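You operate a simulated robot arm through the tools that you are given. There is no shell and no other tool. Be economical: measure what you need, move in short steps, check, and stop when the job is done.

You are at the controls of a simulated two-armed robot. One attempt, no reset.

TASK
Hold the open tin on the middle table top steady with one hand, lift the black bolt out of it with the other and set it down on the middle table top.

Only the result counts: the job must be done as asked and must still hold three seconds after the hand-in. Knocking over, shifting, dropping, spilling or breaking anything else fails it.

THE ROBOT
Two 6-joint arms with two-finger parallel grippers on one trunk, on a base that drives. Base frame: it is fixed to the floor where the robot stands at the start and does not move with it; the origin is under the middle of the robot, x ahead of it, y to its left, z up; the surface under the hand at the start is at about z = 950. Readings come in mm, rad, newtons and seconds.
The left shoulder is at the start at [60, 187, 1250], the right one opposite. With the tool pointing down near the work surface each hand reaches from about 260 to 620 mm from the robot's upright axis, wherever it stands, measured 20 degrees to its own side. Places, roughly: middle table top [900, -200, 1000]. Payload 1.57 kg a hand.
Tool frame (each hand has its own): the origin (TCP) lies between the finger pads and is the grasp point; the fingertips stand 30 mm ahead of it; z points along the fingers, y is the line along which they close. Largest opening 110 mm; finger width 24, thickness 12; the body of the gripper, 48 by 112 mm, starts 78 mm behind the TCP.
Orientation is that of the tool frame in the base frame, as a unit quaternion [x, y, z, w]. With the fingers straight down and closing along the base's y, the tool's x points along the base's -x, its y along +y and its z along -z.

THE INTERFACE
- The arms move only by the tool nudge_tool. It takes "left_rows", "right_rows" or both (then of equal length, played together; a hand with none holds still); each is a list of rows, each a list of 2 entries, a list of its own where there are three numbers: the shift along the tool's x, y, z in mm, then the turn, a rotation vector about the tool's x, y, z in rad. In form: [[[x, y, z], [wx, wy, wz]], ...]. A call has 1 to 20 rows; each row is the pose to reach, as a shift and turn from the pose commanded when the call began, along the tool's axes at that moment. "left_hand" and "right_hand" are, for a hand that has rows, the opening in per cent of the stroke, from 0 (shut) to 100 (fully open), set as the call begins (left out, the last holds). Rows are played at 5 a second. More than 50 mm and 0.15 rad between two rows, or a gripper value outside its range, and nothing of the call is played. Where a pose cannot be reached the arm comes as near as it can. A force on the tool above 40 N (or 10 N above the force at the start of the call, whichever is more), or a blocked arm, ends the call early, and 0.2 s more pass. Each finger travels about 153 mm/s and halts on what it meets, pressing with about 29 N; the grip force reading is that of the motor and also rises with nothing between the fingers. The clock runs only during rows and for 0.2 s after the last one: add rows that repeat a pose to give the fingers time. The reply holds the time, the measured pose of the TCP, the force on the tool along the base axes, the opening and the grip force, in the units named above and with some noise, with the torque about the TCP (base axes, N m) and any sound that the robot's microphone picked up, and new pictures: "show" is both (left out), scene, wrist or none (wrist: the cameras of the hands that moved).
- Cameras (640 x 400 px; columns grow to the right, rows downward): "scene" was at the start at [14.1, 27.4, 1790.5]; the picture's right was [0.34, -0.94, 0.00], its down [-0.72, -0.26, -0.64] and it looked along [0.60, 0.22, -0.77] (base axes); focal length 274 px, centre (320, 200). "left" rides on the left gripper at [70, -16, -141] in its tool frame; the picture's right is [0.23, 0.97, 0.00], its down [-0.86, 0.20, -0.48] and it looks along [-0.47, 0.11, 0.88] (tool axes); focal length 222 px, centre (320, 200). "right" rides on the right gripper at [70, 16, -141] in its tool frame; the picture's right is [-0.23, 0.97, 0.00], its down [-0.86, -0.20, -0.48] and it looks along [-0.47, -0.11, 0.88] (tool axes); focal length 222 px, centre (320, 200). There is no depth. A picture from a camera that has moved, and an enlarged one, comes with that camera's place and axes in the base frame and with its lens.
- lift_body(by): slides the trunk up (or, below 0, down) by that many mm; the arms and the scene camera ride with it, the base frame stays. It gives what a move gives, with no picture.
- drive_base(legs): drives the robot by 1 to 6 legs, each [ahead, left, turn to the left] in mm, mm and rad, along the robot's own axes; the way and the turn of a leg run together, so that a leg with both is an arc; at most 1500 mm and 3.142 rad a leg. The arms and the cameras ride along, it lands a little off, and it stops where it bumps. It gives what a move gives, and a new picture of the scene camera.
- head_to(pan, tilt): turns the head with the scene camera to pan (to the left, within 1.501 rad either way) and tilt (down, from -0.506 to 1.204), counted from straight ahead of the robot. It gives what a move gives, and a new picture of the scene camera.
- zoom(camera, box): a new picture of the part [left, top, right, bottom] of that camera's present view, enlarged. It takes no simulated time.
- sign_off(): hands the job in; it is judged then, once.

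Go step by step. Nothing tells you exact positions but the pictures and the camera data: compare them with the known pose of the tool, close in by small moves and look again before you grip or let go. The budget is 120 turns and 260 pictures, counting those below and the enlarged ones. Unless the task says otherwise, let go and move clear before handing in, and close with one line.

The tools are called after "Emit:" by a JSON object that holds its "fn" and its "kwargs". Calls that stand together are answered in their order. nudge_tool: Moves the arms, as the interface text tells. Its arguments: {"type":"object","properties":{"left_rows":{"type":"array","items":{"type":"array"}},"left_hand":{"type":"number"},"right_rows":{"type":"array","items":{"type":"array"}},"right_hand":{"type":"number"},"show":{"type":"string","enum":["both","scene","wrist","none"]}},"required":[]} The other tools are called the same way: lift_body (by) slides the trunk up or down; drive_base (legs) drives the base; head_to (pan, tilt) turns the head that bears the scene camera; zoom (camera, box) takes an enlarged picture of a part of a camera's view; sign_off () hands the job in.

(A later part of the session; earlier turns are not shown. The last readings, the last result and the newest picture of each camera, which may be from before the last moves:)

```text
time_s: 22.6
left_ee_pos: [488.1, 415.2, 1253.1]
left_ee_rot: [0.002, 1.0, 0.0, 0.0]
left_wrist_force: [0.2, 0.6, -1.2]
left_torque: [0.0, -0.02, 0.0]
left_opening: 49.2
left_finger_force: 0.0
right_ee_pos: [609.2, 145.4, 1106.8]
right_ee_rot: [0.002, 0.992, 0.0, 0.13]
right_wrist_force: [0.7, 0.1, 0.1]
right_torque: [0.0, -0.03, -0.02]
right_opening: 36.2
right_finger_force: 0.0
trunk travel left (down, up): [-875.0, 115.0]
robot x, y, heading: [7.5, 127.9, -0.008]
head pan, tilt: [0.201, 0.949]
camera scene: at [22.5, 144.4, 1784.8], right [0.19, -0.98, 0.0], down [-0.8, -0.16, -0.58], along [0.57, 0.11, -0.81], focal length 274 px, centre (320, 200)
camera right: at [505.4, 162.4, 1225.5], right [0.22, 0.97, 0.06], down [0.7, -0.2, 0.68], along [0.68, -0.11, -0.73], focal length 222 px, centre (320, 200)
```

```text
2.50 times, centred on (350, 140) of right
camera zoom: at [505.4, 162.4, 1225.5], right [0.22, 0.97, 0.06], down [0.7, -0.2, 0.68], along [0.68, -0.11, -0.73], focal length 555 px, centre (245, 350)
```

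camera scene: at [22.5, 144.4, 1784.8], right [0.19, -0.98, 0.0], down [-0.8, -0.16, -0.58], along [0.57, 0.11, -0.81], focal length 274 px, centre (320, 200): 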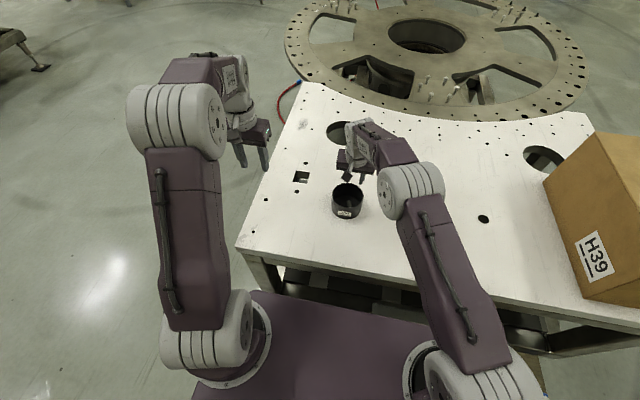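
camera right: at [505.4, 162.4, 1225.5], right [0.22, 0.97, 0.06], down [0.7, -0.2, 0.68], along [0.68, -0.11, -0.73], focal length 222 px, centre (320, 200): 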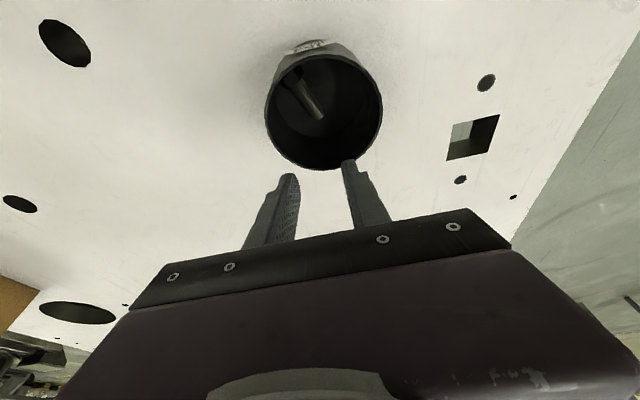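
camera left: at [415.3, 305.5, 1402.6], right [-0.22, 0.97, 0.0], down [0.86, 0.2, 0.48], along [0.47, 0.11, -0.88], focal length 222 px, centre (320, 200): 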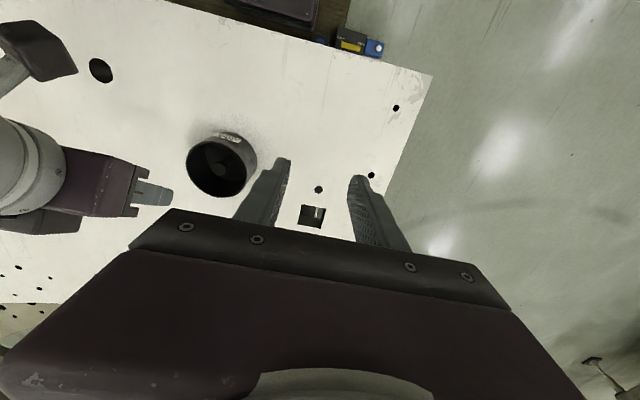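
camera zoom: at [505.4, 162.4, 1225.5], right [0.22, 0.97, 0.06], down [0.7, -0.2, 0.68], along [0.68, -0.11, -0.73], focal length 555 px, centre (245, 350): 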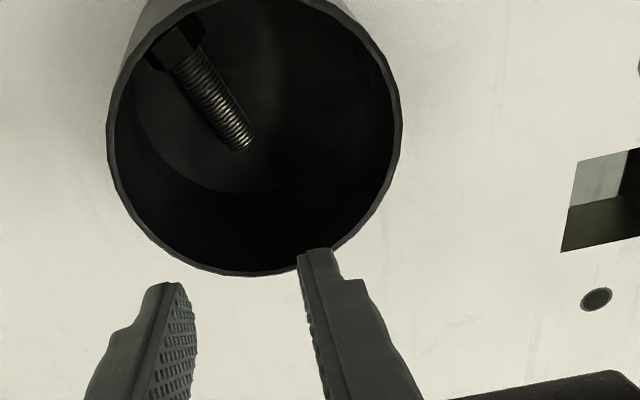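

Reach is fine, and the shank runs from about [573, 134] to [617, 152] with the rim centred near [598, 159]. Now I'm moving the right hand up and aside and bringing the left hand over the left wall, leaning 55° back.

Emit:
{"fn": "nudge_tool", "kwargs": {"right_rows": [[[2, -15, -15], [0, 0, 0]], [[5, -32, -30], [0, 0, 0]], [[8, -50, -44], [0, 0, 0]], [[11, -68, -58], [0, 0, 0]], [[14, -85, -70], [0, 0, 0]], [[16, -100, -80], [0, 0, 0]], [[18, -110, -87.6], [0, 0, 0]], [[18, -110, -87.6], [0, 0, 0]]], "left_rows": [[[-14, -30, 20], [0, -0.137, 0]], [[-28, -60, 41], [0, -0.274, 0]], [[-41, -90, 61], [0, -0.411, 0]], [[-55, -118, 82], [0, -0.548, 0]], [[-69, -148, 102], [0, -0.686, 0]], [[-82, -178, 122], [0, -0.823, 0]], [[-96, -207, 143], [0, -0.96, 0]], [[-96, -207, 143], [0, -0.96, 0]]], "left_hand": 29}}

Emit:
{"fn": "zoom", "kwargs": {"camera": "right", "box": [320, 60, 640, 260]}}

```text
time_s: 24.4
left_ee_pos: [583.4, 208.6, 1108.6]
left_ee_rot: [0.003, 0.887, -0.001, 0.462]
left_wrist_force: [0.4, -0.2, -0.3]
left_torque: [-0.01, -0.04, -0.01]
left_opening: 32.2
left_finger_force: 0.0
left hand out of reach, approached as far as the arm can: row 4
right_ee_pos: [568.9, 32.9, 1187.2]
right_ee_rot: [0.003, 0.992, 0.0, 0.129]
right_wrist_force: [0.0, 1.3, 0.0]
right_torque: [0.0, 0.01, 0.0]
right_opening: 36.2
right_finger_force: 0.1
trunk travel left (down, up): [-875.0, 115.0]
robot x, y, heading: [12.0, 131.6, -0.007]
head pan, tilt: [0.201, 0.949]
camera scene: at [22.7, 143.4, 1784.8], right [0.19, -0.98, 0.0], down [-0.8, -0.16, -0.58], along [0.57, 0.11, -0.81], focal length 274 px, centre (320, 200)
camera right: at [465.3, 50.0, 1305.7], right [0.22, 0.97, 0.06], down [0.7, -0.2, 0.68], along [0.68, -0.11, -0.73], focal length 222 px, centre (320, 200)
camera left: at [427.2, 193.4, 1132.2], right [-0.13, 0.97, -0.19], down [0.1, 0.2, 0.98], along [0.99, 0.1, -0.12], focal length 222 px, centre (320, 200)
```

scene: 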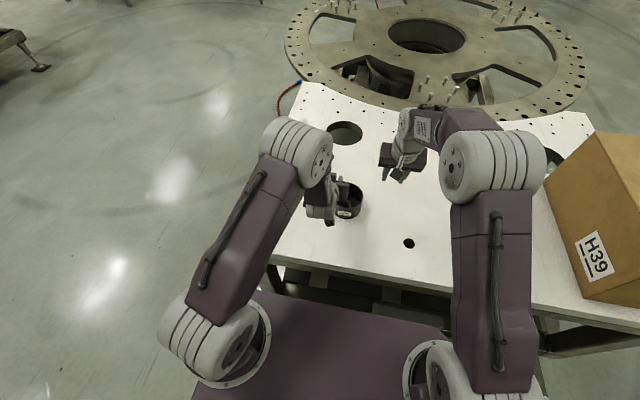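
right: 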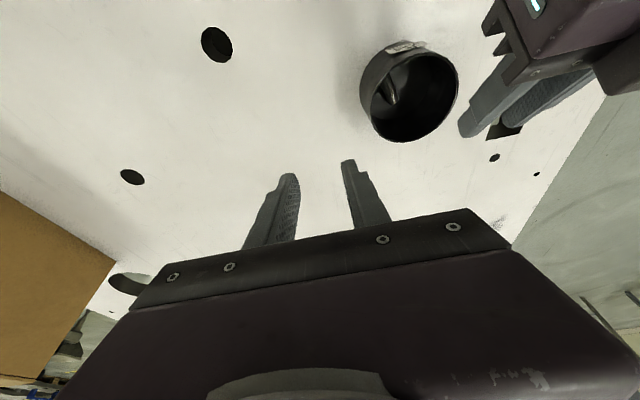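
left: 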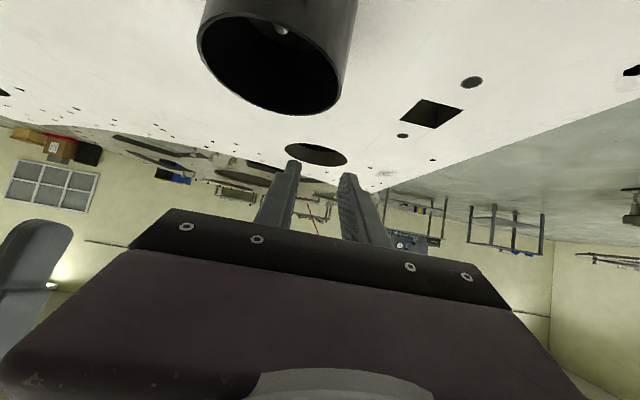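

```text
2.00 times, centred on (480, 160) of right
camera zoom: at [465.3, 50.0, 1305.7], right [0.22, 0.97, 0.06], down [0.7, -0.2, 0.68], along [0.68, -0.11, -0.73], focal length 444 px, centre (0, 280)
```

zoom: 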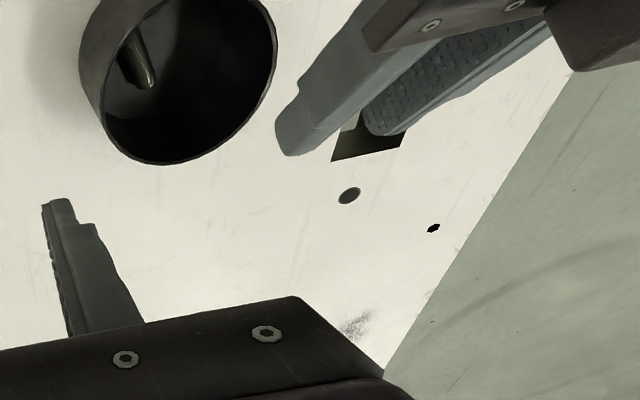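

The left hand is in place above. I'm lowering it to just above the rim and checking from the right camera.

Emit:
{"fn": "nudge_tool", "kwargs": {"left_rows": [[[21, 0, 15], [0, 0, 0]], [[42.6, 0, 29.8], [0, 0, 0]], [[42.6, 0, 29.8], [0, 0, 0]]], "left_hand": 29, "show": "wrist"}}

Emit:
{"fn": "zoom", "kwargs": {"camera": "right", "box": [340, 20, 540, 150]}}

Emit:
{"fn": "zoom", "kwargs": {"camera": "left", "box": [180, 20, 420, 220]}}

```text
time_s: 25.2
left_ee_pos: [582.3, 207.6, 1057.8]
left_ee_rot: [0.003, 0.887, -0.001, 0.462]
left_wrist_force: [-0.6, 0.5, 0.2]
left_torque: [-0.04, -0.03, -0.03]
left_opening: 32.1
left_finger_force: 0.0
right_ee_pos: [568.3, 32.7, 1187.4]
right_ee_rot: [0.002, 0.992, 0.001, 0.13]
right_wrist_force: [-0.4, -0.3, 0.0]
right_torque: [-0.02, -0.01, -0.04]
right_opening: 36.4
right_finger_force: 0.0
trunk travel left (down, up): [-875.0, 115.0]
robot x, y, heading: [9.7, 124.3, -0.006]
head pan, tilt: [0.201, 0.949]
camera left: at [427.3, 192.4, 1080.8], right [-0.13, 0.97, -0.18], down [0.1, 0.2, 0.98], along [0.99, 0.1, -0.12], focal length 222 px, centre (320, 200)
```

left: 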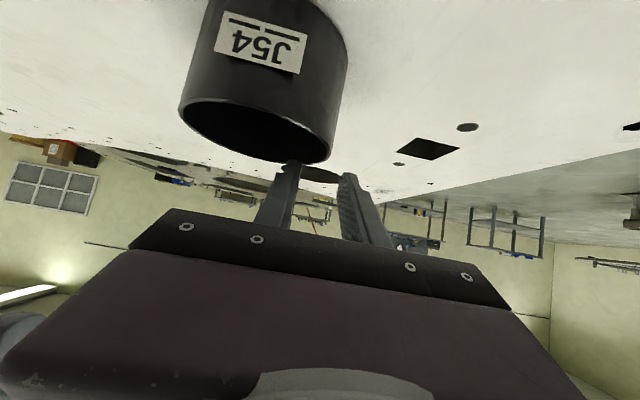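

```text
3.08 times, centred on (440, 85) of right
camera zoom: at [465.2, 49.8, 1305.8], right [0.22, 0.97, 0.06], down [0.7, -0.2, 0.68], along [0.68, -0.11, -0.73], focal length 684 px, centre (-49, 554)
```

zoom: 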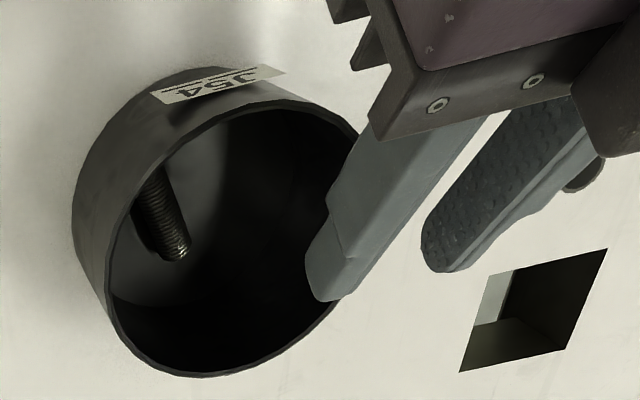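

```text
2.00 times, centred on (300, 120) of left
camera zoom: at [427.3, 192.4, 1080.8], right [-0.13, 0.97, -0.18], down [0.1, 0.2, 0.98], along [0.99, 0.1, -0.12], focal length 444 px, centre (360, 360)
```

zoom: 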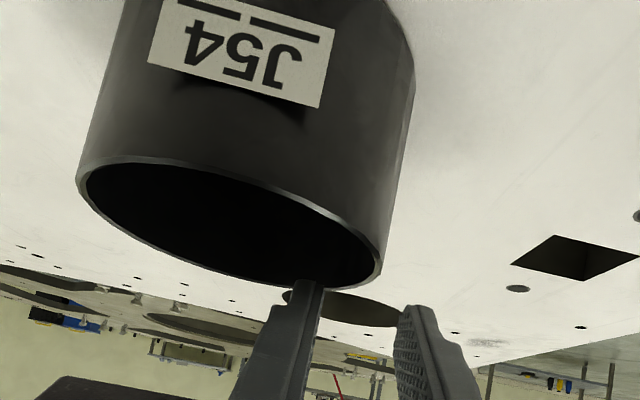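

The left hand is centred over the left wall, but it should sit about 12 mm further forward so the pads straddle the wall symmetrically. I'm shifting it and then lowering.

Emit:
{"fn": "nudge_tool", "kwargs": {"left_rows": [[[-2, 0, 13.2], [0, 0, 0]], [[10, -0.5, 21.8], [0, 0, 0]], [[22.6, -0.5, 30.5], [0, 0, 0]], [[22.6, -0.5, 30.5], [0, 0, 0]]], "left_hand": 29, "show": "none"}}

Emit:
{"fn": "zoom", "kwargs": {"camera": "right", "box": [340, 20, 540, 150]}}

Emit:
{"fn": "zoom", "kwargs": {"camera": "left", "box": [180, 20, 420, 220]}}

```text
time_s: 26.2
left_ee_pos: [596.5, 208.3, 1020.9]
left_ee_rot: [0.003, 0.887, 0.0, 0.462]
left_wrist_force: [0.7, -1.5, 1.1]
left_torque: [0.0, 0.0, 0.02]
left_opening: 32.0
left_finger_force: 0.0
right_ee_pos: [569.2, 31.7, 1186.2]
right_ee_rot: [0.002, 0.992, 0.0, 0.13]
right_wrist_force: [0.0, 0.2, 0.2]
right_torque: [0.02, -0.01, -0.03]
right_opening: 36.3
right_finger_force: 0.1
trunk travel left (down, up): [-875.0, 115.0]
robot x, y, heading: [14.2, 123.8, -0.006]
head pan, tilt: [0.201, 0.949]
```

```text
3.08 times, centred on (440, 85) of right
camera zoom: at [465.9, 49.7, 1305.5], right [0.22, 0.97, 0.06], down [0.7, -0.2, 0.68], along [0.68, -0.11, -0.73], focal length 684 px, centre (-49, 554)
```

zoom: 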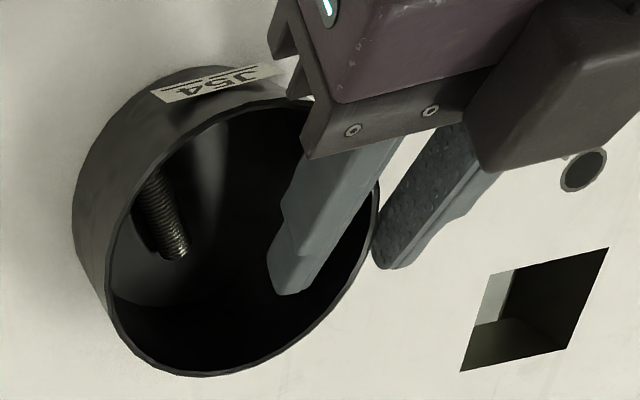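

```text
2.00 times, centred on (300, 120) of left
camera zoom: at [440.3, 192.2, 1045.2], right [-0.13, 0.97, -0.18], down [0.1, 0.2, 0.98], along [0.99, 0.1, -0.12], focal length 444 px, centre (360, 360)
```

zoom: 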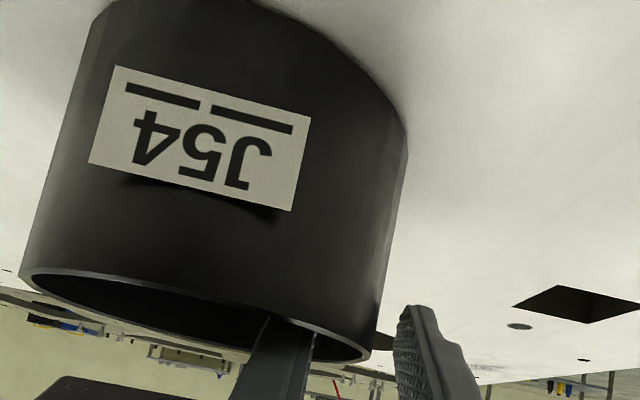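

The wall sits between the fingers as planned. I'm closing in stages.

Emit:
{"fn": "nudge_tool", "kwargs": {"left_rows": [[[0, 0, 0], [0, 0, 0]], [[0, 0, 0], [0, 0, 0]]], "left_hand": 14, "show": "none"}}

Emit:
{"fn": "zoom", "kwargs": {"camera": "left", "box": [180, 20, 420, 220]}}

Emit:
{"fn": "zoom", "kwargs": {"camera": "right", "box": [340, 20, 540, 150]}}

```text
time_s: 26.8
left_ee_pos: [594.4, 207.9, 1021.4]
left_ee_rot: [0.003, 0.887, -0.001, 0.462]
left_wrist_force: [0.5, 0.2, -0.1]
left_torque: [0.03, 0.03, -0.03]
left_opening: 15.9
left_finger_force: 0.7
right_ee_pos: [568.9, 32.1, 1187.2]
right_ee_rot: [0.002, 0.992, 0.0, 0.129]
right_wrist_force: [0.0, -0.1, 0.0]
right_torque: [-0.03, 0.03, 0.01]
right_opening: 36.3
right_finger_force: 0.0
trunk travel left (down, up): [-875.0, 115.0]
robot x, y, heading: [11.4, 127.4, -0.007]
head pan, tilt: [0.201, 0.949]
```

```text
2.00 times, centred on (300, 120) of left
camera zoom: at [440.2, 192.0, 1045.4], right [-0.13, 0.97, -0.18], down [0.1, 0.2, 0.98], along [0.99, 0.1, -0.12], focal length 444 px, centre (360, 360)
```

zoom: 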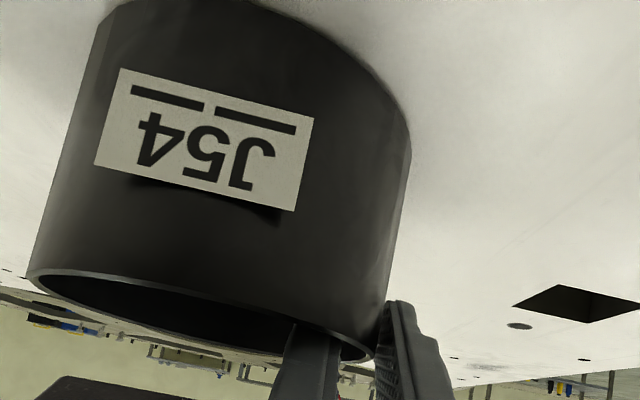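

```text
3.08 times, centred on (440, 85) of right
camera zoom: at [465.7, 49.6, 1305.5], right [0.22, 0.97, 0.06], down [0.7, -0.2, 0.68], along [0.68, -0.11, -0.73], focal length 684 px, centre (-49, 554)
```

zoom: 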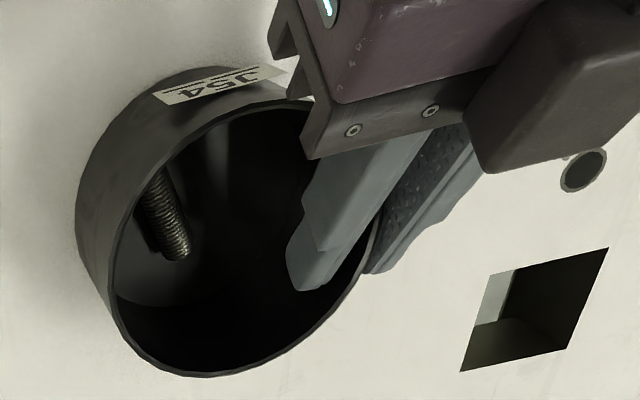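

I'm recentring slightly and then clamping fully.

Emit:
{"fn": "nudge_tool", "kwargs": {"left_rows": [[[0, -1.5, 0], [0, 0, 0]], [[0, -1.5, 0], [0, 0, 0]]], "left_hand": 14, "show": "none"}}

Emit:
{"fn": "nudge_tool", "kwargs": {"left_rows": [[[0, 0, 0], [0, 0, 0]], [[0, 0, 0], [0, 0, 0]], [[0, 0, 0], [0, 0, 0]]], "left_hand": 0, "show": "none"}}

Emit:
{"fn": "zoom", "kwargs": {"camera": "right", "box": [340, 20, 540, 150]}}

Emit:
{"fn": "zoom", "kwargs": {"camera": "left", "box": [180, 20, 420, 220]}}

```text
time_s: 27.4
left_ee_pos: [593.7, 206.1, 1021.6]
left_ee_rot: [0.003, 0.887, -0.001, 0.462]
left_wrist_force: [0.6, 0.0, 0.1]
left_torque: [0.0, -0.02, -0.02]
left_opening: 15.3
left_finger_force: 0.0
right_ee_pos: [569.2, 32.8, 1187.0]
right_ee_rot: [0.002, 0.991, 0.0, 0.13]
right_wrist_force: [-0.6, -0.7, 0.2]
right_torque: [0.0, -0.03, 0.02]
right_opening: 36.2
right_finger_force: 0.0
trunk travel left (down, up): [-875.0, 115.0]
robot x, y, heading: [9.8, 125.5, -0.008]
head pan, tilt: [0.201, 0.949]
```

```text
time_s: 28.2
left_ee_pos: [595.1, 205.4, 1021.3]
left_ee_rot: [0.003, 0.887, -0.001, 0.462]
left_wrist_force: [-0.6, -0.3, 1.0]
left_torque: [0.1, 0.13, 0.0]
left_opening: 11.0
left_finger_force: 29.1
right_ee_pos: [570.1, 32.9, 1186.9]
right_ee_rot: [0.003, 0.992, 0.0, 0.13]
right_wrist_force: [0.4, 0.2, -0.4]
right_torque: [0.01, 0.0, -0.01]
right_opening: 36.4
right_finger_force: 0.1
trunk travel left (down, up): [-875.0, 115.0]
robot x, y, heading: [10.1, 130.4, -0.009]
head pan, tilt: [0.201, 0.949]
```

```text
3.08 times, centred on (440, 85) of right
camera zoom: at [465.7, 49.7, 1305.5], right [0.22, 0.97, 0.06], down [0.7, -0.2, 0.68], along [0.68, -0.11, -0.73], focal length 684 px, centre (-49, 554)
```

zoom: 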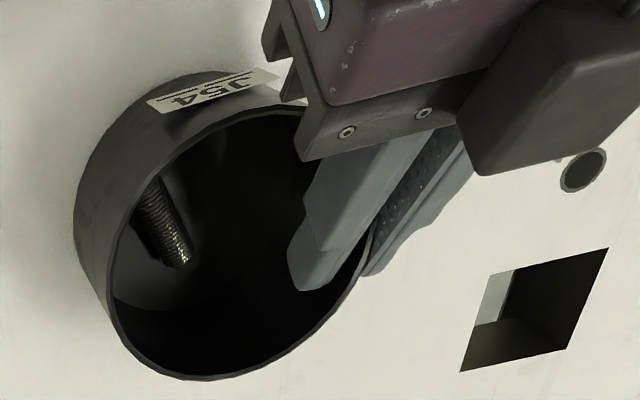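

```text
2.00 times, centred on (300, 120) of left
camera zoom: at [440.3, 190.3, 1045.4], right [-0.13, 0.97, -0.18], down [0.1, 0.2, 0.98], along [0.99, 0.1, -0.12], focal length 444 px, centre (360, 360)
```

zoom: 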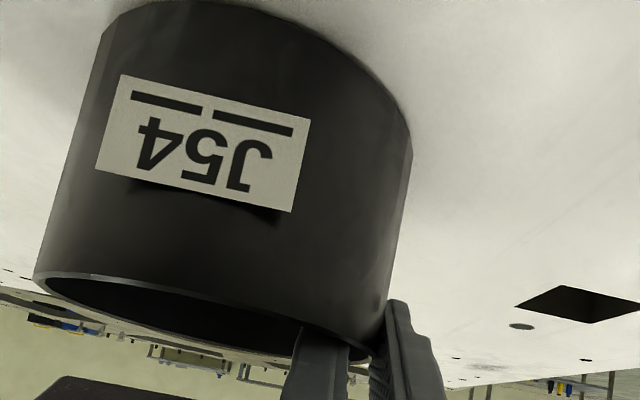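

The tin is clamped with 29 N. Now I'm bringing the right hand back above the bolt and looking straight into the tin.

Emit:
{"fn": "nudge_tool", "kwargs": {"right_rows": [[[-4, 30, 18], [0, 0.02, 0]], [[-8, 60, 38], [0, 0.04, 0]], [[-11, 90, 60], [0, 0.06, 0]], [[-14, 114.5, 83.4], [0, 0.06, 0]], [[-14, 114.5, 83.4], [0, 0.06, 0]]], "right_hand": 30}}

Emit:
{"fn": "zoom", "kwargs": {"camera": "right", "box": [240, 60, 460, 220]}}

Emit:
{"fn": "zoom", "kwargs": {"camera": "scene", "box": [290, 100, 410, 230]}}

```text
time_s: 29.4
left_ee_pos: [595.4, 206.5, 1021.5]
left_ee_rot: [0.002, 0.887, 0.0, 0.462]
left_wrist_force: [0.6, 1.6, 0.9]
left_torque: [0.12, 0.13, -0.03]
left_opening: 10.7
left_finger_force: 28.4
right_ee_pos: [603.4, 147.2, 1108.0]
right_ee_rot: [0.002, 0.995, -0.001, 0.099]
right_wrist_force: [-0.3, -0.6, 1.1]
right_torque: [0.01, -0.01, -0.01]
right_opening: 33.0
right_finger_force: 0.0
trunk travel left (down, up): [-875.0, 115.0]
robot x, y, heading: [9.2, 124.3, -0.007]
head pan, tilt: [0.201, 0.949]
camera scene: at [23.3, 142.5, 1784.8], right [0.19, -0.98, 0.0], down [-0.8, -0.16, -0.58], along [0.57, 0.11, -0.81], focal length 274 px, centre (320, 200)
camera right: at [506.6, 164.7, 1233.0], right [0.23, 0.97, 0.05], down [0.74, -0.2, 0.64], along [0.63, -0.11, -0.77], focal length 222 px, centre (320, 200)
```

scene: 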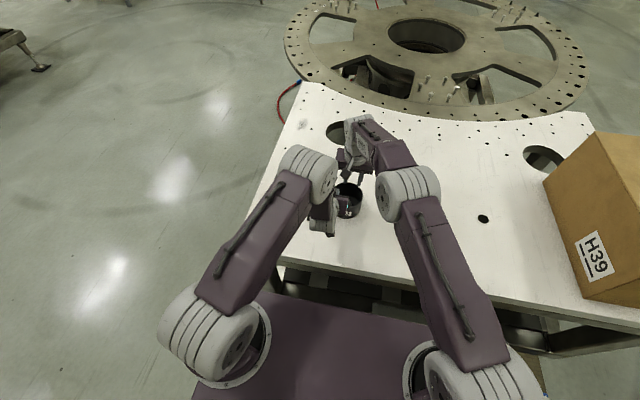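
right: 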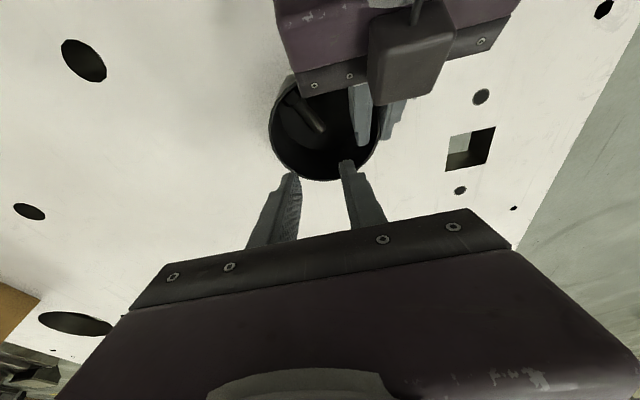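

```text
2.50 times, centred on (350, 140) of right
camera zoom: at [506.6, 164.7, 1233.0], right [0.23, 0.97, 0.05], down [0.74, -0.2, 0.64], along [0.63, -0.11, -0.77], focal length 555 px, centre (245, 350)
```

zoom: 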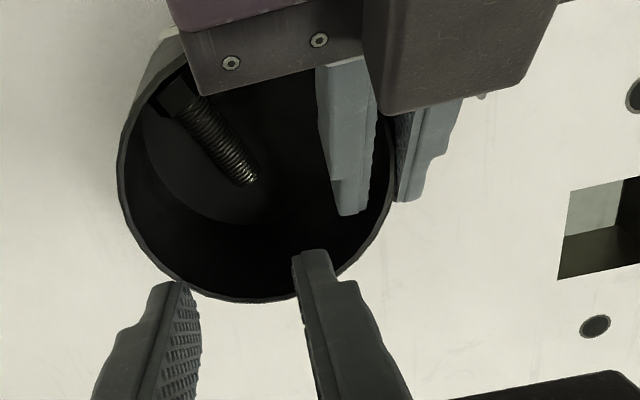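

```text
3.08 times, centred on (350, 165) of scene
camera zoom: at [23.3, 142.5, 1784.8], right [0.19, -0.98, 0.0], down [-0.8, -0.16, -0.58], along [0.57, 0.11, -0.81], focal length 842 px, centre (228, 308)
```

zoom: 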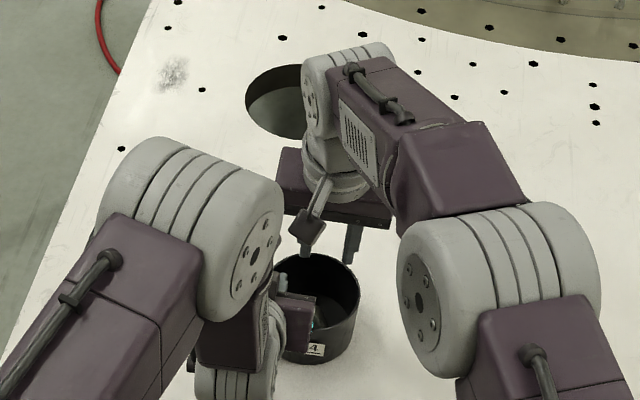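

The tin is held. The left gripper's body leaves little room behind the bolt, so the right hand should come down as upright as it can. I'm testing an upright pose above the bolt's tail.

Emit:
{"fn": "nudge_tool", "kwargs": {"right_rows": [[[-3, 0.5, 1], [0, 0.1, 0]], [[-6.5, 0.5, 1.3], [0, 0.2, 0]], [[-6.5, 0.5, 1.3], [0, 0.2, 0]], [[-6.5, 0.5, 1.3], [0, 0.2, 0]]], "right_hand": 28, "show": "wrist"}}

Emit:
{"fn": "zoom", "kwargs": {"camera": "right", "box": [240, 80, 460, 240]}}

```text
time_s: 30.4
left_ee_pos: [595.8, 206.0, 1022.4]
left_ee_rot: [0.003, 0.887, 0.0, 0.461]
left_wrist_force: [-1.0, -0.1, 1.2]
left_torque: [0.1, 0.26, -0.04]
left_opening: 10.6
left_finger_force: 28.1
right_ee_pos: [573.8, 135.1, 1110.4]
right_ee_rot: [0.003, 1.0, 0.0, 0.0]
right_wrist_force: [0.2, 0.1, 0.5]
right_torque: [-0.02, 0.03, -0.02]
right_opening: 30.9
right_finger_force: 0.0
right hand out of reach, approached as far as the arm can: row 1, 2, 3, 4
trunk travel left (down, up): [-875.0, 115.0]
robot x, y, heading: [7.8, 124.9, -0.006]
head pan, tilt: [0.201, 0.949]
camera right: at [504.4, 151.5, 1252.8], right [0.23, 0.97, 0.0], down [0.85, -0.2, 0.48], along [0.47, -0.11, -0.88], focal length 222 px, centre (320, 200)
```

right: 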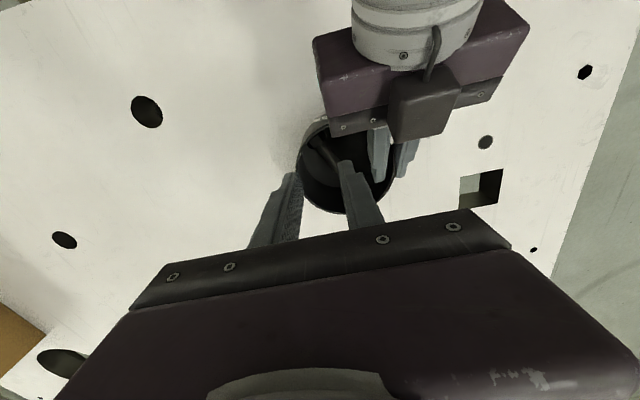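

```text
2.50 times, centred on (350, 160) of right
camera zoom: at [504.4, 151.5, 1252.8], right [0.23, 0.97, 0.0], down [0.85, -0.2, 0.48], along [0.47, -0.11, -0.88], focal length 555 px, centre (245, 300)
```

zoom: 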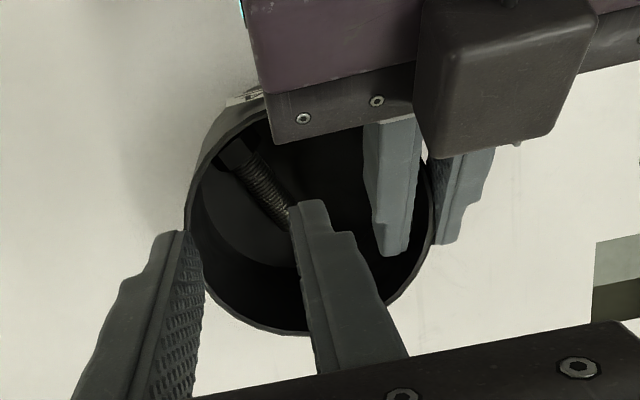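

Upright doesn't reach, and leaning would bring the right hand too close to the left gripper's body. A better clamp is further round the tin at the far-left wall, with the left hand leaning back toward its own side. I'm moving the right hand away, releasing the tin and lifting the left hand.

Emit:
{"fn": "nudge_tool", "kwargs": {"right_rows": [[[8, 0, -20], [0, 0, 0]], [[20, -20, -45], [0, 0, 0]], [[30, -50, -65], [0, 0, 0]], [[40, -80, -80], [0, 0, 0]], [[40, -112, -82], [0, 0, 0]], [[40, -112, -82], [0, 0, 0]], [[40, -112, -82], [0, 0, 0]]], "left_rows": [[[0, 0, 0], [0, 0, 0]], [[0, 0, 0], [0, 0, 0]], [[0, 0, 0], [0, 0, 0]], [[-16, 0, -11.5], [0, 0, 0]], [[-41, 0, -28.7], [0, 0, 0]], [[-78, 0, -54], [0, 0, 0]], [[-78, 0, -54], [0, 0, 0]]], "left_hand": 26}}

Emit:
{"fn": "zoom", "kwargs": {"camera": "right", "box": [340, 40, 600, 240]}}

```text
time_s: 32.0
left_ee_pos: [594.3, 207.1, 1116.8]
left_ee_rot: [0.003, 0.887, -0.002, 0.461]
left_wrist_force: [0.5, 0.2, 0.1]
left_torque: [-0.01, 0.01, 0.03]
left_opening: 28.8
left_finger_force: 0.0
right_ee_pos: [532.9, 22.3, 1192.9]
right_ee_rot: [0.003, 1.0, -0.002, 0.0]
right_wrist_force: [-0.3, 0.3, -0.3]
right_torque: [-0.02, -0.01, -0.04]
right_opening: 30.8
right_finger_force: 0.1
trunk travel left (down, up): [-875.0, 115.0]
robot x, y, heading: [11.4, 130.3, -0.004]
head pan, tilt: [0.201, 0.949]
camera scene: at [23.3, 143.4, 1784.8], right [0.19, -0.98, 0.0], down [-0.8, -0.16, -0.58], along [0.57, 0.11, -0.81], focal length 274 px, centre (320, 200)
camera right: at [464.2, 39.8, 1334.9], right [0.23, 0.97, 0.0], down [0.85, -0.2, 0.48], along [0.47, -0.11, -0.88], focal length 222 px, centre (320, 200)
camera left: at [438.7, 191.4, 1140.1], right [-0.13, 0.97, -0.18], down [0.1, 0.2, 0.98], along [0.99, 0.1, -0.12], focal length 222 px, centre (320, 200)
```

scene: 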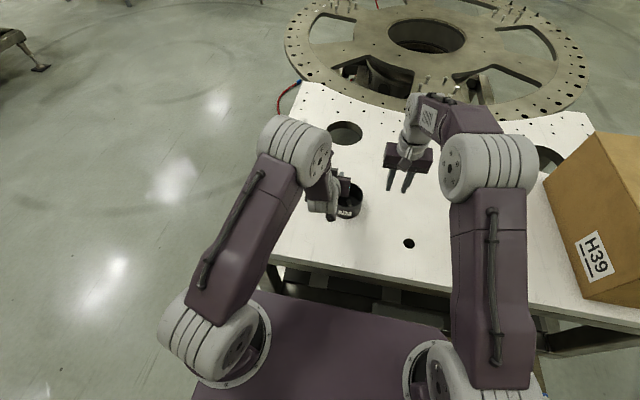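
right: 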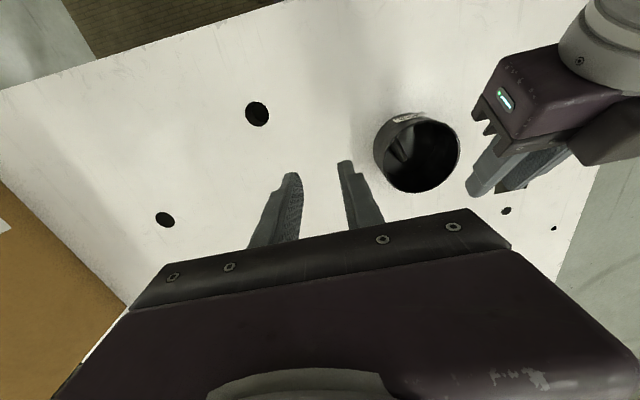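
left: 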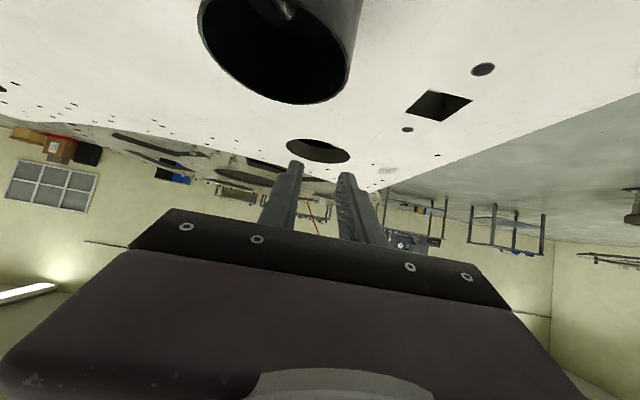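

```text
2.00 times, centred on (470, 140) of right
camera zoom: at [464.2, 39.8, 1334.9], right [0.23, 0.97, 0.0], down [0.85, -0.2, 0.48], along [0.47, -0.11, -0.88], focal length 444 px, centre (20, 320)
```

zoom: 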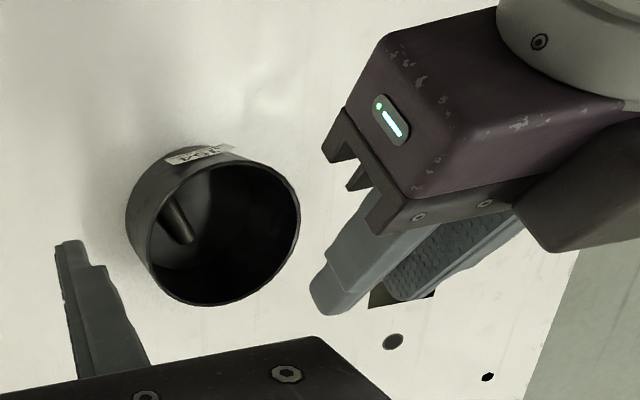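

Rim centre is now about [597, 159.5]. I'm yawing the left hand by −60° so it will pinch the far-left wall (30° azimuth), leaning back toward +y.

Emit:
{"fn": "nudge_tool", "kwargs": {"left_rows": [[[0, 0, 0], [0.107, 0, 0.075]], [[-4, -3, 5], [0.214, 0, 0.15]], [[-8, -6, 10], [0.321, 0, 0.225]], [[-12, -10, 17], [0.428, 0, 0.3]], [[-16, -13, 23], [0.536, 0, 0.376]], [[-20, -16, 29], [0.643, 0, 0.451]], [[-24.5, -20, 34.9], [0.75, 0, 0.526]], [[-24.5, -20, 34.9], [0.857, 0, 0.601]], [[-24.5, -20, 34.9], [0.857, 0, 0.601]]], "left_hand": 29}}

Emit:
{"fn": "zoom", "kwargs": {"camera": "right", "box": [340, 40, 600, 240]}}

```text
time_s: 34.0
left_ee_pos: [638.5, 185.1, 1116.2]
left_ee_rot: [0.445, 0.768, -0.231, 0.399]
left_wrist_force: [0.1, -0.7, -0.4]
left_torque: [0.01, -0.01, -0.03]
left_opening: 31.9
left_finger_force: 0.0
right_ee_pos: [533.6, 22.1, 1192.8]
right_ee_rot: [0.003, 1.0, 0.0, 0.0]
right_wrist_force: [-0.3, 1.1, 0.1]
right_torque: [-0.01, 0.0, 0.01]
right_opening: 30.6
right_finger_force: 0.0
trunk travel left (down, up): [-875.0, 115.0]
robot x, y, heading: [13.1, 125.7, -0.005]
head pan, tilt: [0.201, 0.949]
camera scene: at [22.9, 142.4, 1784.8], right [0.19, -0.98, 0.0], down [-0.8, -0.16, -0.58], along [0.57, 0.11, -0.81], focal length 274 px, centre (320, 200)
camera left: at [547.3, 312.1, 1140.1], right [0.78, 0.6, -0.19], down [0.22, 0.01, 0.97], along [0.58, -0.8, -0.12], focal length 222 px, centre (320, 200)
```

scene: 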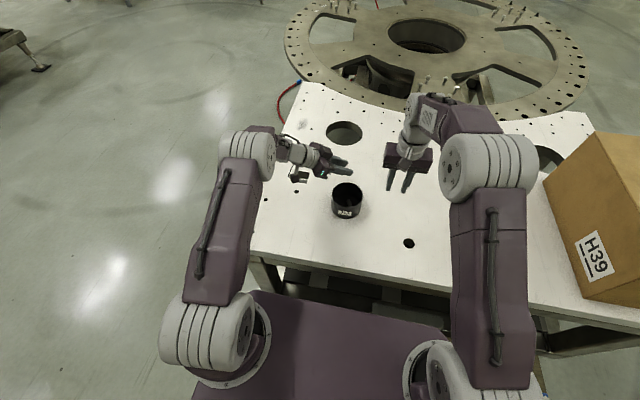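
left: 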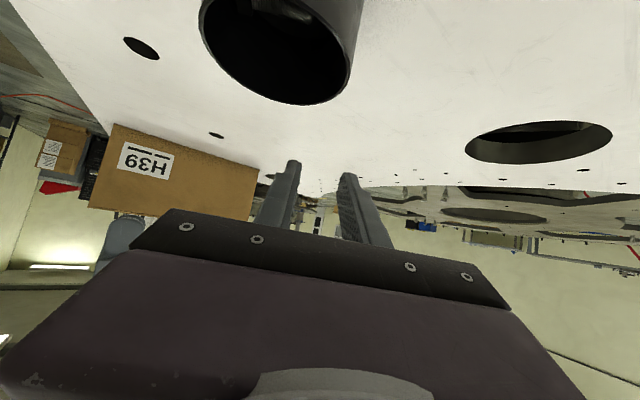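

```text
2.00 times, centred on (470, 140) of right
camera zoom: at [464.0, 39.2, 1334.9], right [0.23, 0.97, 0.0], down [0.85, -0.2, 0.48], along [0.47, -0.11, -0.88], focal length 444 px, centre (20, 320)
```

zoom: 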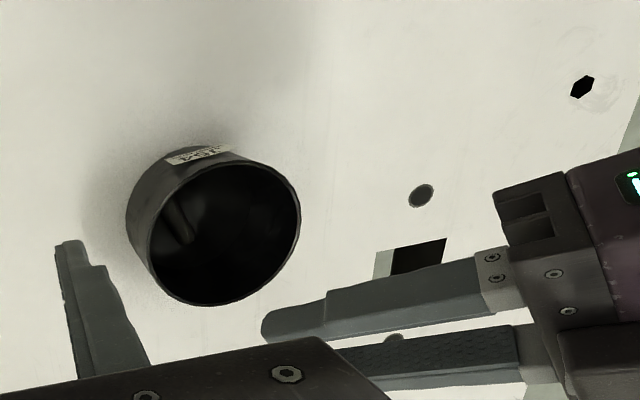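

Plenty of room now, since the left gripper's body is entirely on its own side. I'm lowering it to just above the rim and checking.

Emit:
{"fn": "nudge_tool", "kwargs": {"left_rows": [[[25, 0.5, 17], [0, 0, 0]], [[49, 0.5, 34.4], [0, 0, 0]], [[49, 0.5, 34.4], [0, 0, 0]]], "left_hand": 29, "show": "none"}}

Emit:
{"fn": "zoom", "kwargs": {"camera": "right", "box": [360, 80, 560, 220]}}

Emit:
{"fn": "zoom", "kwargs": {"camera": "left", "box": [180, 20, 420, 220]}}

```text
time_s: 34.8
left_ee_pos: [639.1, 185.3, 1057.1]
left_ee_rot: [0.445, 0.767, -0.23, 0.4]
left_wrist_force: [-1.2, 0.1, 0.0]
left_torque: [0.02, 0.01, 0.0]
left_opening: 31.7
left_finger_force: 0.0
right_ee_pos: [533.8, 21.5, 1192.6]
right_ee_rot: [0.002, 1.0, 0.001, 0.0]
right_wrist_force: [-0.4, -0.2, -0.6]
right_torque: [-0.01, 0.0, 0.01]
right_opening: 30.8
right_finger_force: 0.1
trunk travel left (down, up): [-875.0, 115.0]
robot x, y, heading: [9.8, 126.8, -0.008]
head pan, tilt: [0.201, 0.949]
```

```text
2.86 times, centred on (460, 150) of right
camera zoom: at [463.7, 39.1, 1335.1], right [0.23, 0.97, 0.0], down [0.85, -0.2, 0.48], along [0.47, -0.11, -0.88], focal length 635 px, centre (-80, 343)
```

zoom: 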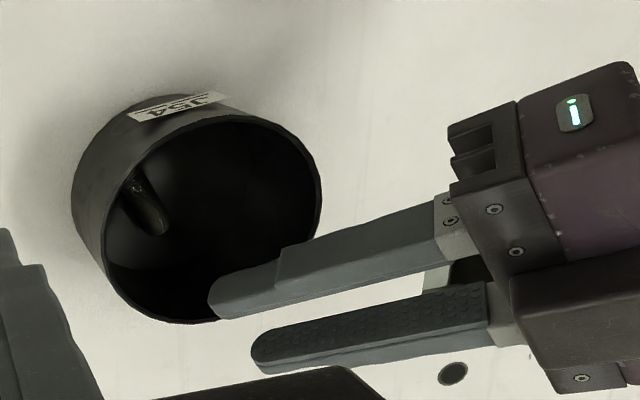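

```text
2.00 times, centred on (300, 120) of left
camera zoom: at [547.7, 312.3, 1079.8], right [0.78, 0.6, -0.18], down [0.22, 0.01, 0.98], along [0.58, -0.8, -0.12], focal length 444 px, centre (360, 360)
```

zoom: 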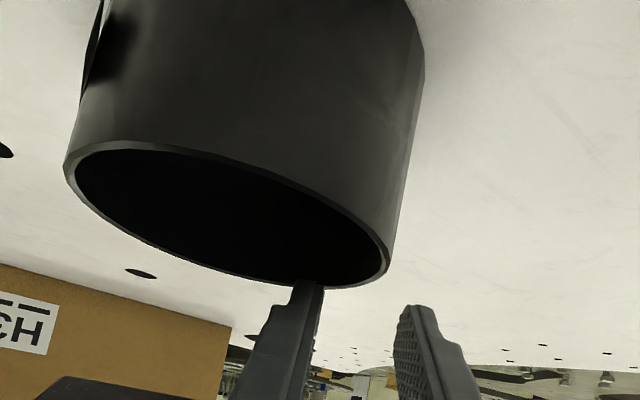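

Emit:
{"fn": "nudge_tool", "kwargs": {"left_rows": [[[15, 0, 10.3], [0, 0, 0]], [[29.5, 0, 20.7], [0, 0, 0]], [[29.5, 0, 20.7], [0, 0, 0]]], "left_hand": 29, "show": "none"}}

Emit:
{"fn": "zoom", "kwargs": {"camera": "left", "box": [180, 20, 420, 220]}}

Emit:
{"fn": "nudge_tool", "kwargs": {"left_rows": [[[0, 0, 0], [0, 0, 0]], [[0, 0, 0], [0, 0, 0]]], "left_hand": 14, "show": "none"}}

Emit:
{"fn": "zoom", "kwargs": {"camera": "left", "box": [180, 20, 420, 220]}}

Emit:
{"fn": "zoom", "kwargs": {"camera": "right", "box": [360, 80, 560, 220]}}

```text
time_s: 35.6
left_ee_pos: [637.9, 184.0, 1019.6]
left_ee_rot: [0.446, 0.767, -0.231, 0.399]
left_wrist_force: [0.7, 0.4, -0.5]
left_torque: [0.01, 0.01, -0.04]
left_opening: 31.9
left_finger_force: 0.0
right_ee_pos: [533.2, 23.6, 1192.8]
right_ee_rot: [0.003, 1.0, 0.001, 0.0]
right_wrist_force: [-0.6, -0.4, 0.4]
right_torque: [-0.02, 0.01, -0.02]
right_opening: 30.9
right_finger_force: 0.0
trunk travel left (down, up): [-875.0, 115.0]
robot x, y, heading: [14.2, 125.1, -0.003]
head pan, tilt: [0.201, 0.949]
```

```text
2.00 times, centred on (300, 120) of left
camera zoom: at [547.4, 312.1, 1044.0], right [0.78, 0.6, -0.18], down [0.22, 0.01, 0.98], along [0.58, -0.8, -0.12], focal length 444 px, centre (360, 360)
```

zoom: 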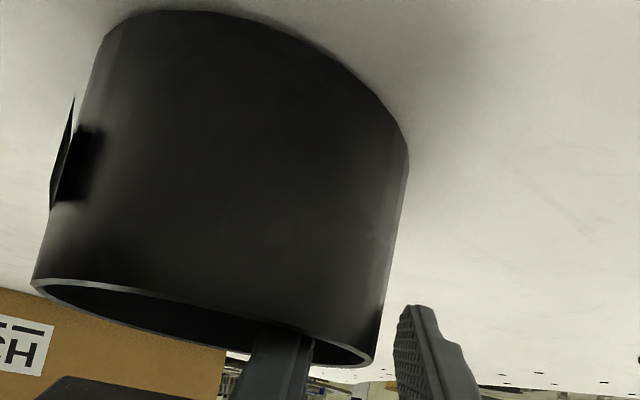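

```text
time_s: 36.2
left_ee_pos: [639.2, 185.1, 1020.3]
left_ee_rot: [0.446, 0.767, -0.231, 0.399]
left_wrist_force: [-0.1, -0.2, 1.4]
left_torque: [0.01, 0.01, 0.02]
left_opening: 16.0
left_finger_force: 0.8
right_ee_pos: [533.2, 22.2, 1193.6]
right_ee_rot: [0.003, 1.0, 0.0, 0.0]
right_wrist_force: [-0.2, 0.9, -0.7]
right_torque: [0.02, -0.03, 0.0]
right_opening: 30.9
right_finger_force: 0.0
trunk travel left (down, up): [-875.0, 115.0]
robot x, y, heading: [8.3, 125.2, -0.007]
head pan, tilt: [0.201, 0.949]
```

```text
2.00 times, centred on (300, 120) of left
camera zoom: at [547.5, 312.1, 1044.2], right [0.78, 0.6, -0.18], down [0.22, 0.01, 0.97], along [0.58, -0.8, -0.12], focal length 444 px, centre (360, 360)
```

zoom: 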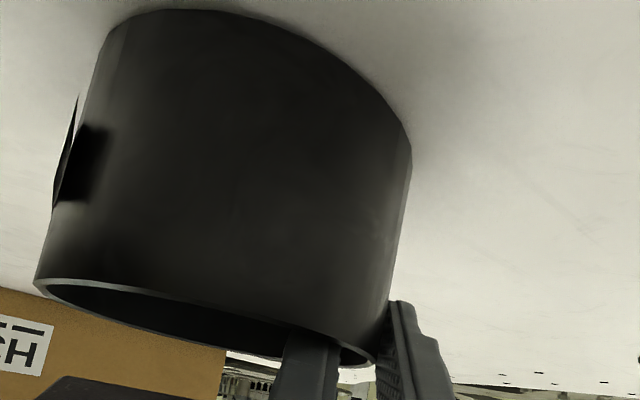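

```text
2.86 times, centred on (460, 150) of right
camera zoom: at [464.2, 39.3, 1334.9], right [0.23, 0.97, 0.0], down [0.85, -0.2, 0.48], along [0.47, -0.11, -0.88], focal length 635 px, centre (-80, 343)
```

zoom: 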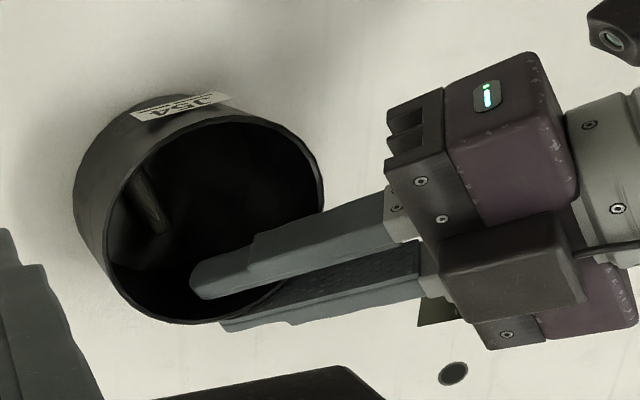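

Almost no shift this time. I'm clamping now.

Emit:
{"fn": "nudge_tool", "kwargs": {"left_rows": [[[0, -1.5, 0], [0, 0, 0]], [[0, -1.5, 0], [0, 0, 0]]], "left_hand": 14, "show": "none"}}

Emit:
{"fn": "nudge_tool", "kwargs": {"left_rows": [[[0, 0, 0], [0, 0, 0]], [[0, 0, 0], [0, 0, 0]], [[0, 0, 0], [0, 0, 0]]], "left_hand": 0, "show": "none"}}

Emit:
{"fn": "zoom", "kwargs": {"camera": "right", "box": [360, 80, 560, 220]}}

```text
time_s: 36.8
left_ee_pos: [637.2, 184.2, 1019.7]
left_ee_rot: [0.446, 0.768, -0.23, 0.399]
left_wrist_force: [0.8, 1.0, 0.5]
left_torque: [0.0, 0.03, 0.02]
left_opening: 16.0
left_finger_force: 0.5
right_ee_pos: [534.0, 22.9, 1193.0]
right_ee_rot: [0.003, 1.0, 0.0, 0.0]
right_wrist_force: [-0.2, 0.3, -0.3]
right_torque: [-0.01, -0.01, -0.01]
right_opening: 30.9
right_finger_force: 0.0
trunk travel left (down, up): [-875.0, 115.0]
robot x, y, heading: [9.5, 126.0, 0.001]
head pan, tilt: [0.201, 0.949]
```

```text
time_s: 37.6
left_ee_pos: [636.9, 184.5, 1019.5]
left_ee_rot: [0.446, 0.767, -0.231, 0.398]
left_wrist_force: [2.6, 0.4, 3.3]
left_torque: [0.33, 0.06, -0.06]
left_opening: 12.7
left_finger_force: 29.1
right_ee_pos: [533.3, 22.2, 1193.7]
right_ee_rot: [0.002, 1.0, 0.0, 0.0]
right_wrist_force: [0.1, 1.1, 1.1]
right_torque: [0.0, 0.03, -0.01]
right_opening: 30.8
right_finger_force: 0.1
trunk travel left (down, up): [-875.0, 115.0]
robot x, y, heading: [11.2, 127.4, -0.007]
head pan, tilt: [0.201, 0.949]
```

```text
2.86 times, centred on (460, 150) of right
camera zoom: at [464.2, 39.4, 1334.9], right [0.23, 0.97, 0.0], down [0.85, -0.2, 0.48], along [0.47, -0.11, -0.88], focal length 635 px, centre (-80, 343)
```

zoom: 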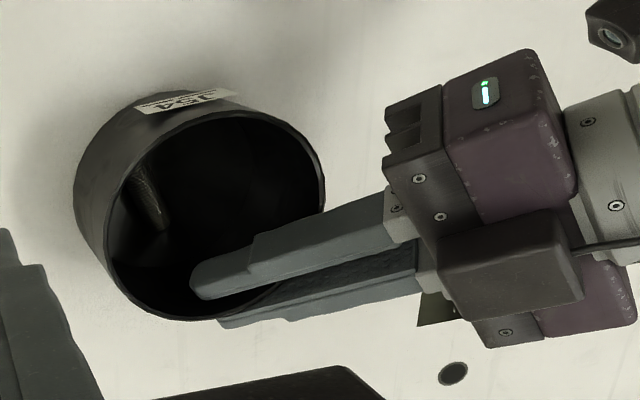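

The tin is clamped at the far-left wall. I'm bringing the right hand over the bolt, yawed along its shank with a slight lean, and opening it narrowly.

Emit:
{"fn": "nudge_tool", "kwargs": {"right_rows": [[[-7, 22, 18], [-0.011, -0.059, -0.071]], [[-15, 45, 38], [-0.022, -0.119, -0.143]], [[-22, 67, 60], [-0.032, -0.178, -0.214]], [[-30, 90, 85], [-0.043, -0.237, -0.286]], [[-37, 112, 112], [-0.054, -0.2967, -0.357]], [[-37, 112, 112], [-0.054, -0.2967, -0.357]]], "right_hand": 22}}

Emit:
{"fn": "zoom", "kwargs": {"camera": "right", "box": [220, 60, 440, 220]}}

Emit:
{"fn": "zoom", "kwargs": {"camera": "scene", "box": [290, 110, 410, 230]}}

```text
time_s: 39.0
left_ee_pos: [636.0, 184.3, 1018.7]
left_ee_rot: [0.446, 0.767, -0.231, 0.399]
left_wrist_force: [2.2, 0.8, 5.6]
left_torque: [0.35, 0.21, -0.14]
left_opening: 12.5
left_finger_force: 28.7
right_ee_pos: [569.9, 133.0, 1080.7]
right_ee_rot: [-0.175, 0.973, 0.027, 0.148]
right_wrist_force: [0.3, -0.2, -0.1]
right_torque: [-0.04, 0.02, 0.03]
right_opening: 24.2
right_finger_force: 0.0
trunk travel left (down, up): [-875.0, 115.0]
robot x, y, heading: [8.6, 127.4, -0.007]
head pan, tilt: [0.201, 0.949]
camera scene: at [22.8, 142.3, 1784.8], right [0.19, -0.98, 0.0], down [-0.8, -0.16, -0.58], along [0.57, 0.11, -0.81], focal length 274 px, centre (320, 200)
camera right: at [462.4, 111.1, 1195.2], right [-0.14, 0.99, 0.07], down [0.7, 0.05, 0.71], along [0.7, 0.14, -0.7], focal length 222 px, centre (320, 200)
```

scene: 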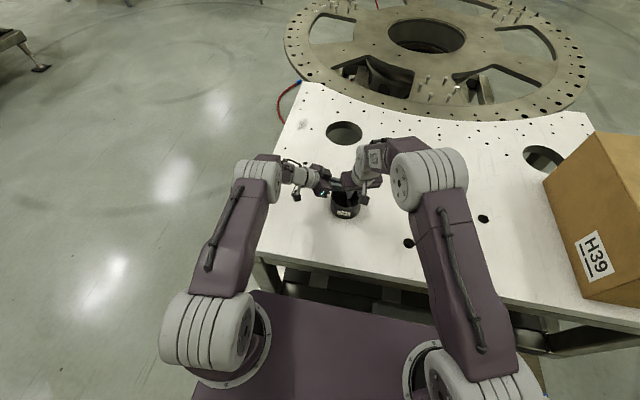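
right: 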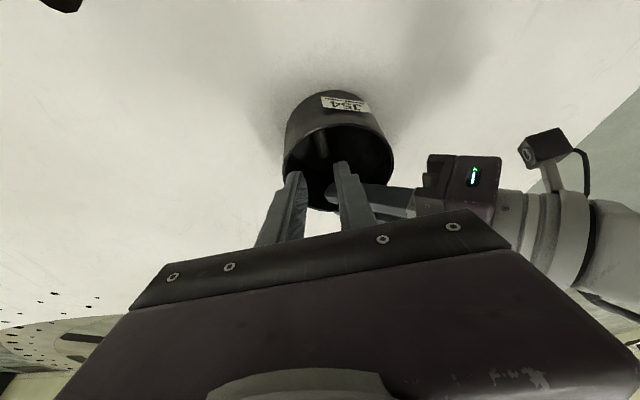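

```text
2.50 times, centred on (330, 140) of right
camera zoom: at [462.4, 111.1, 1195.2], right [-0.14, 0.99, 0.07], down [0.7, 0.05, 0.71], along [0.7, 0.14, -0.7], focal length 555 px, centre (295, 350)
```

zoom: 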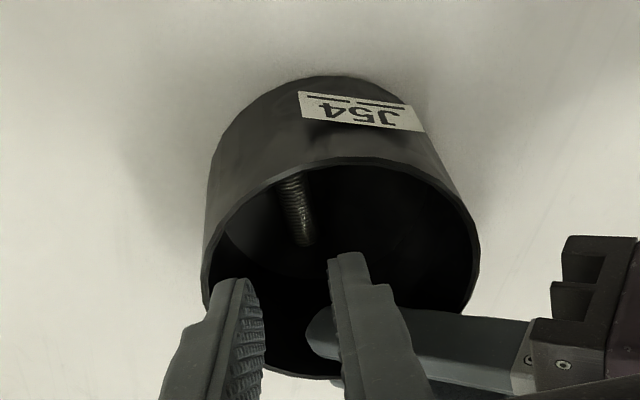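

```text
3.33 times, centred on (350, 170) of scene
camera zoom: at [22.8, 142.3, 1784.8], right [0.19, -0.98, 0.0], down [-0.8, -0.16, -0.58], along [0.57, 0.11, -0.81], focal length 912 px, centre (220, 300)
```

zoom: 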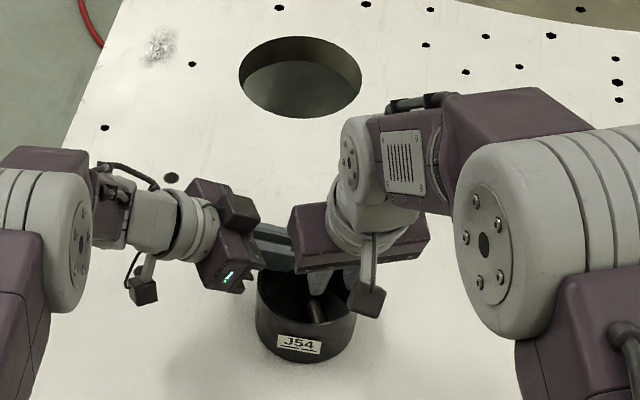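

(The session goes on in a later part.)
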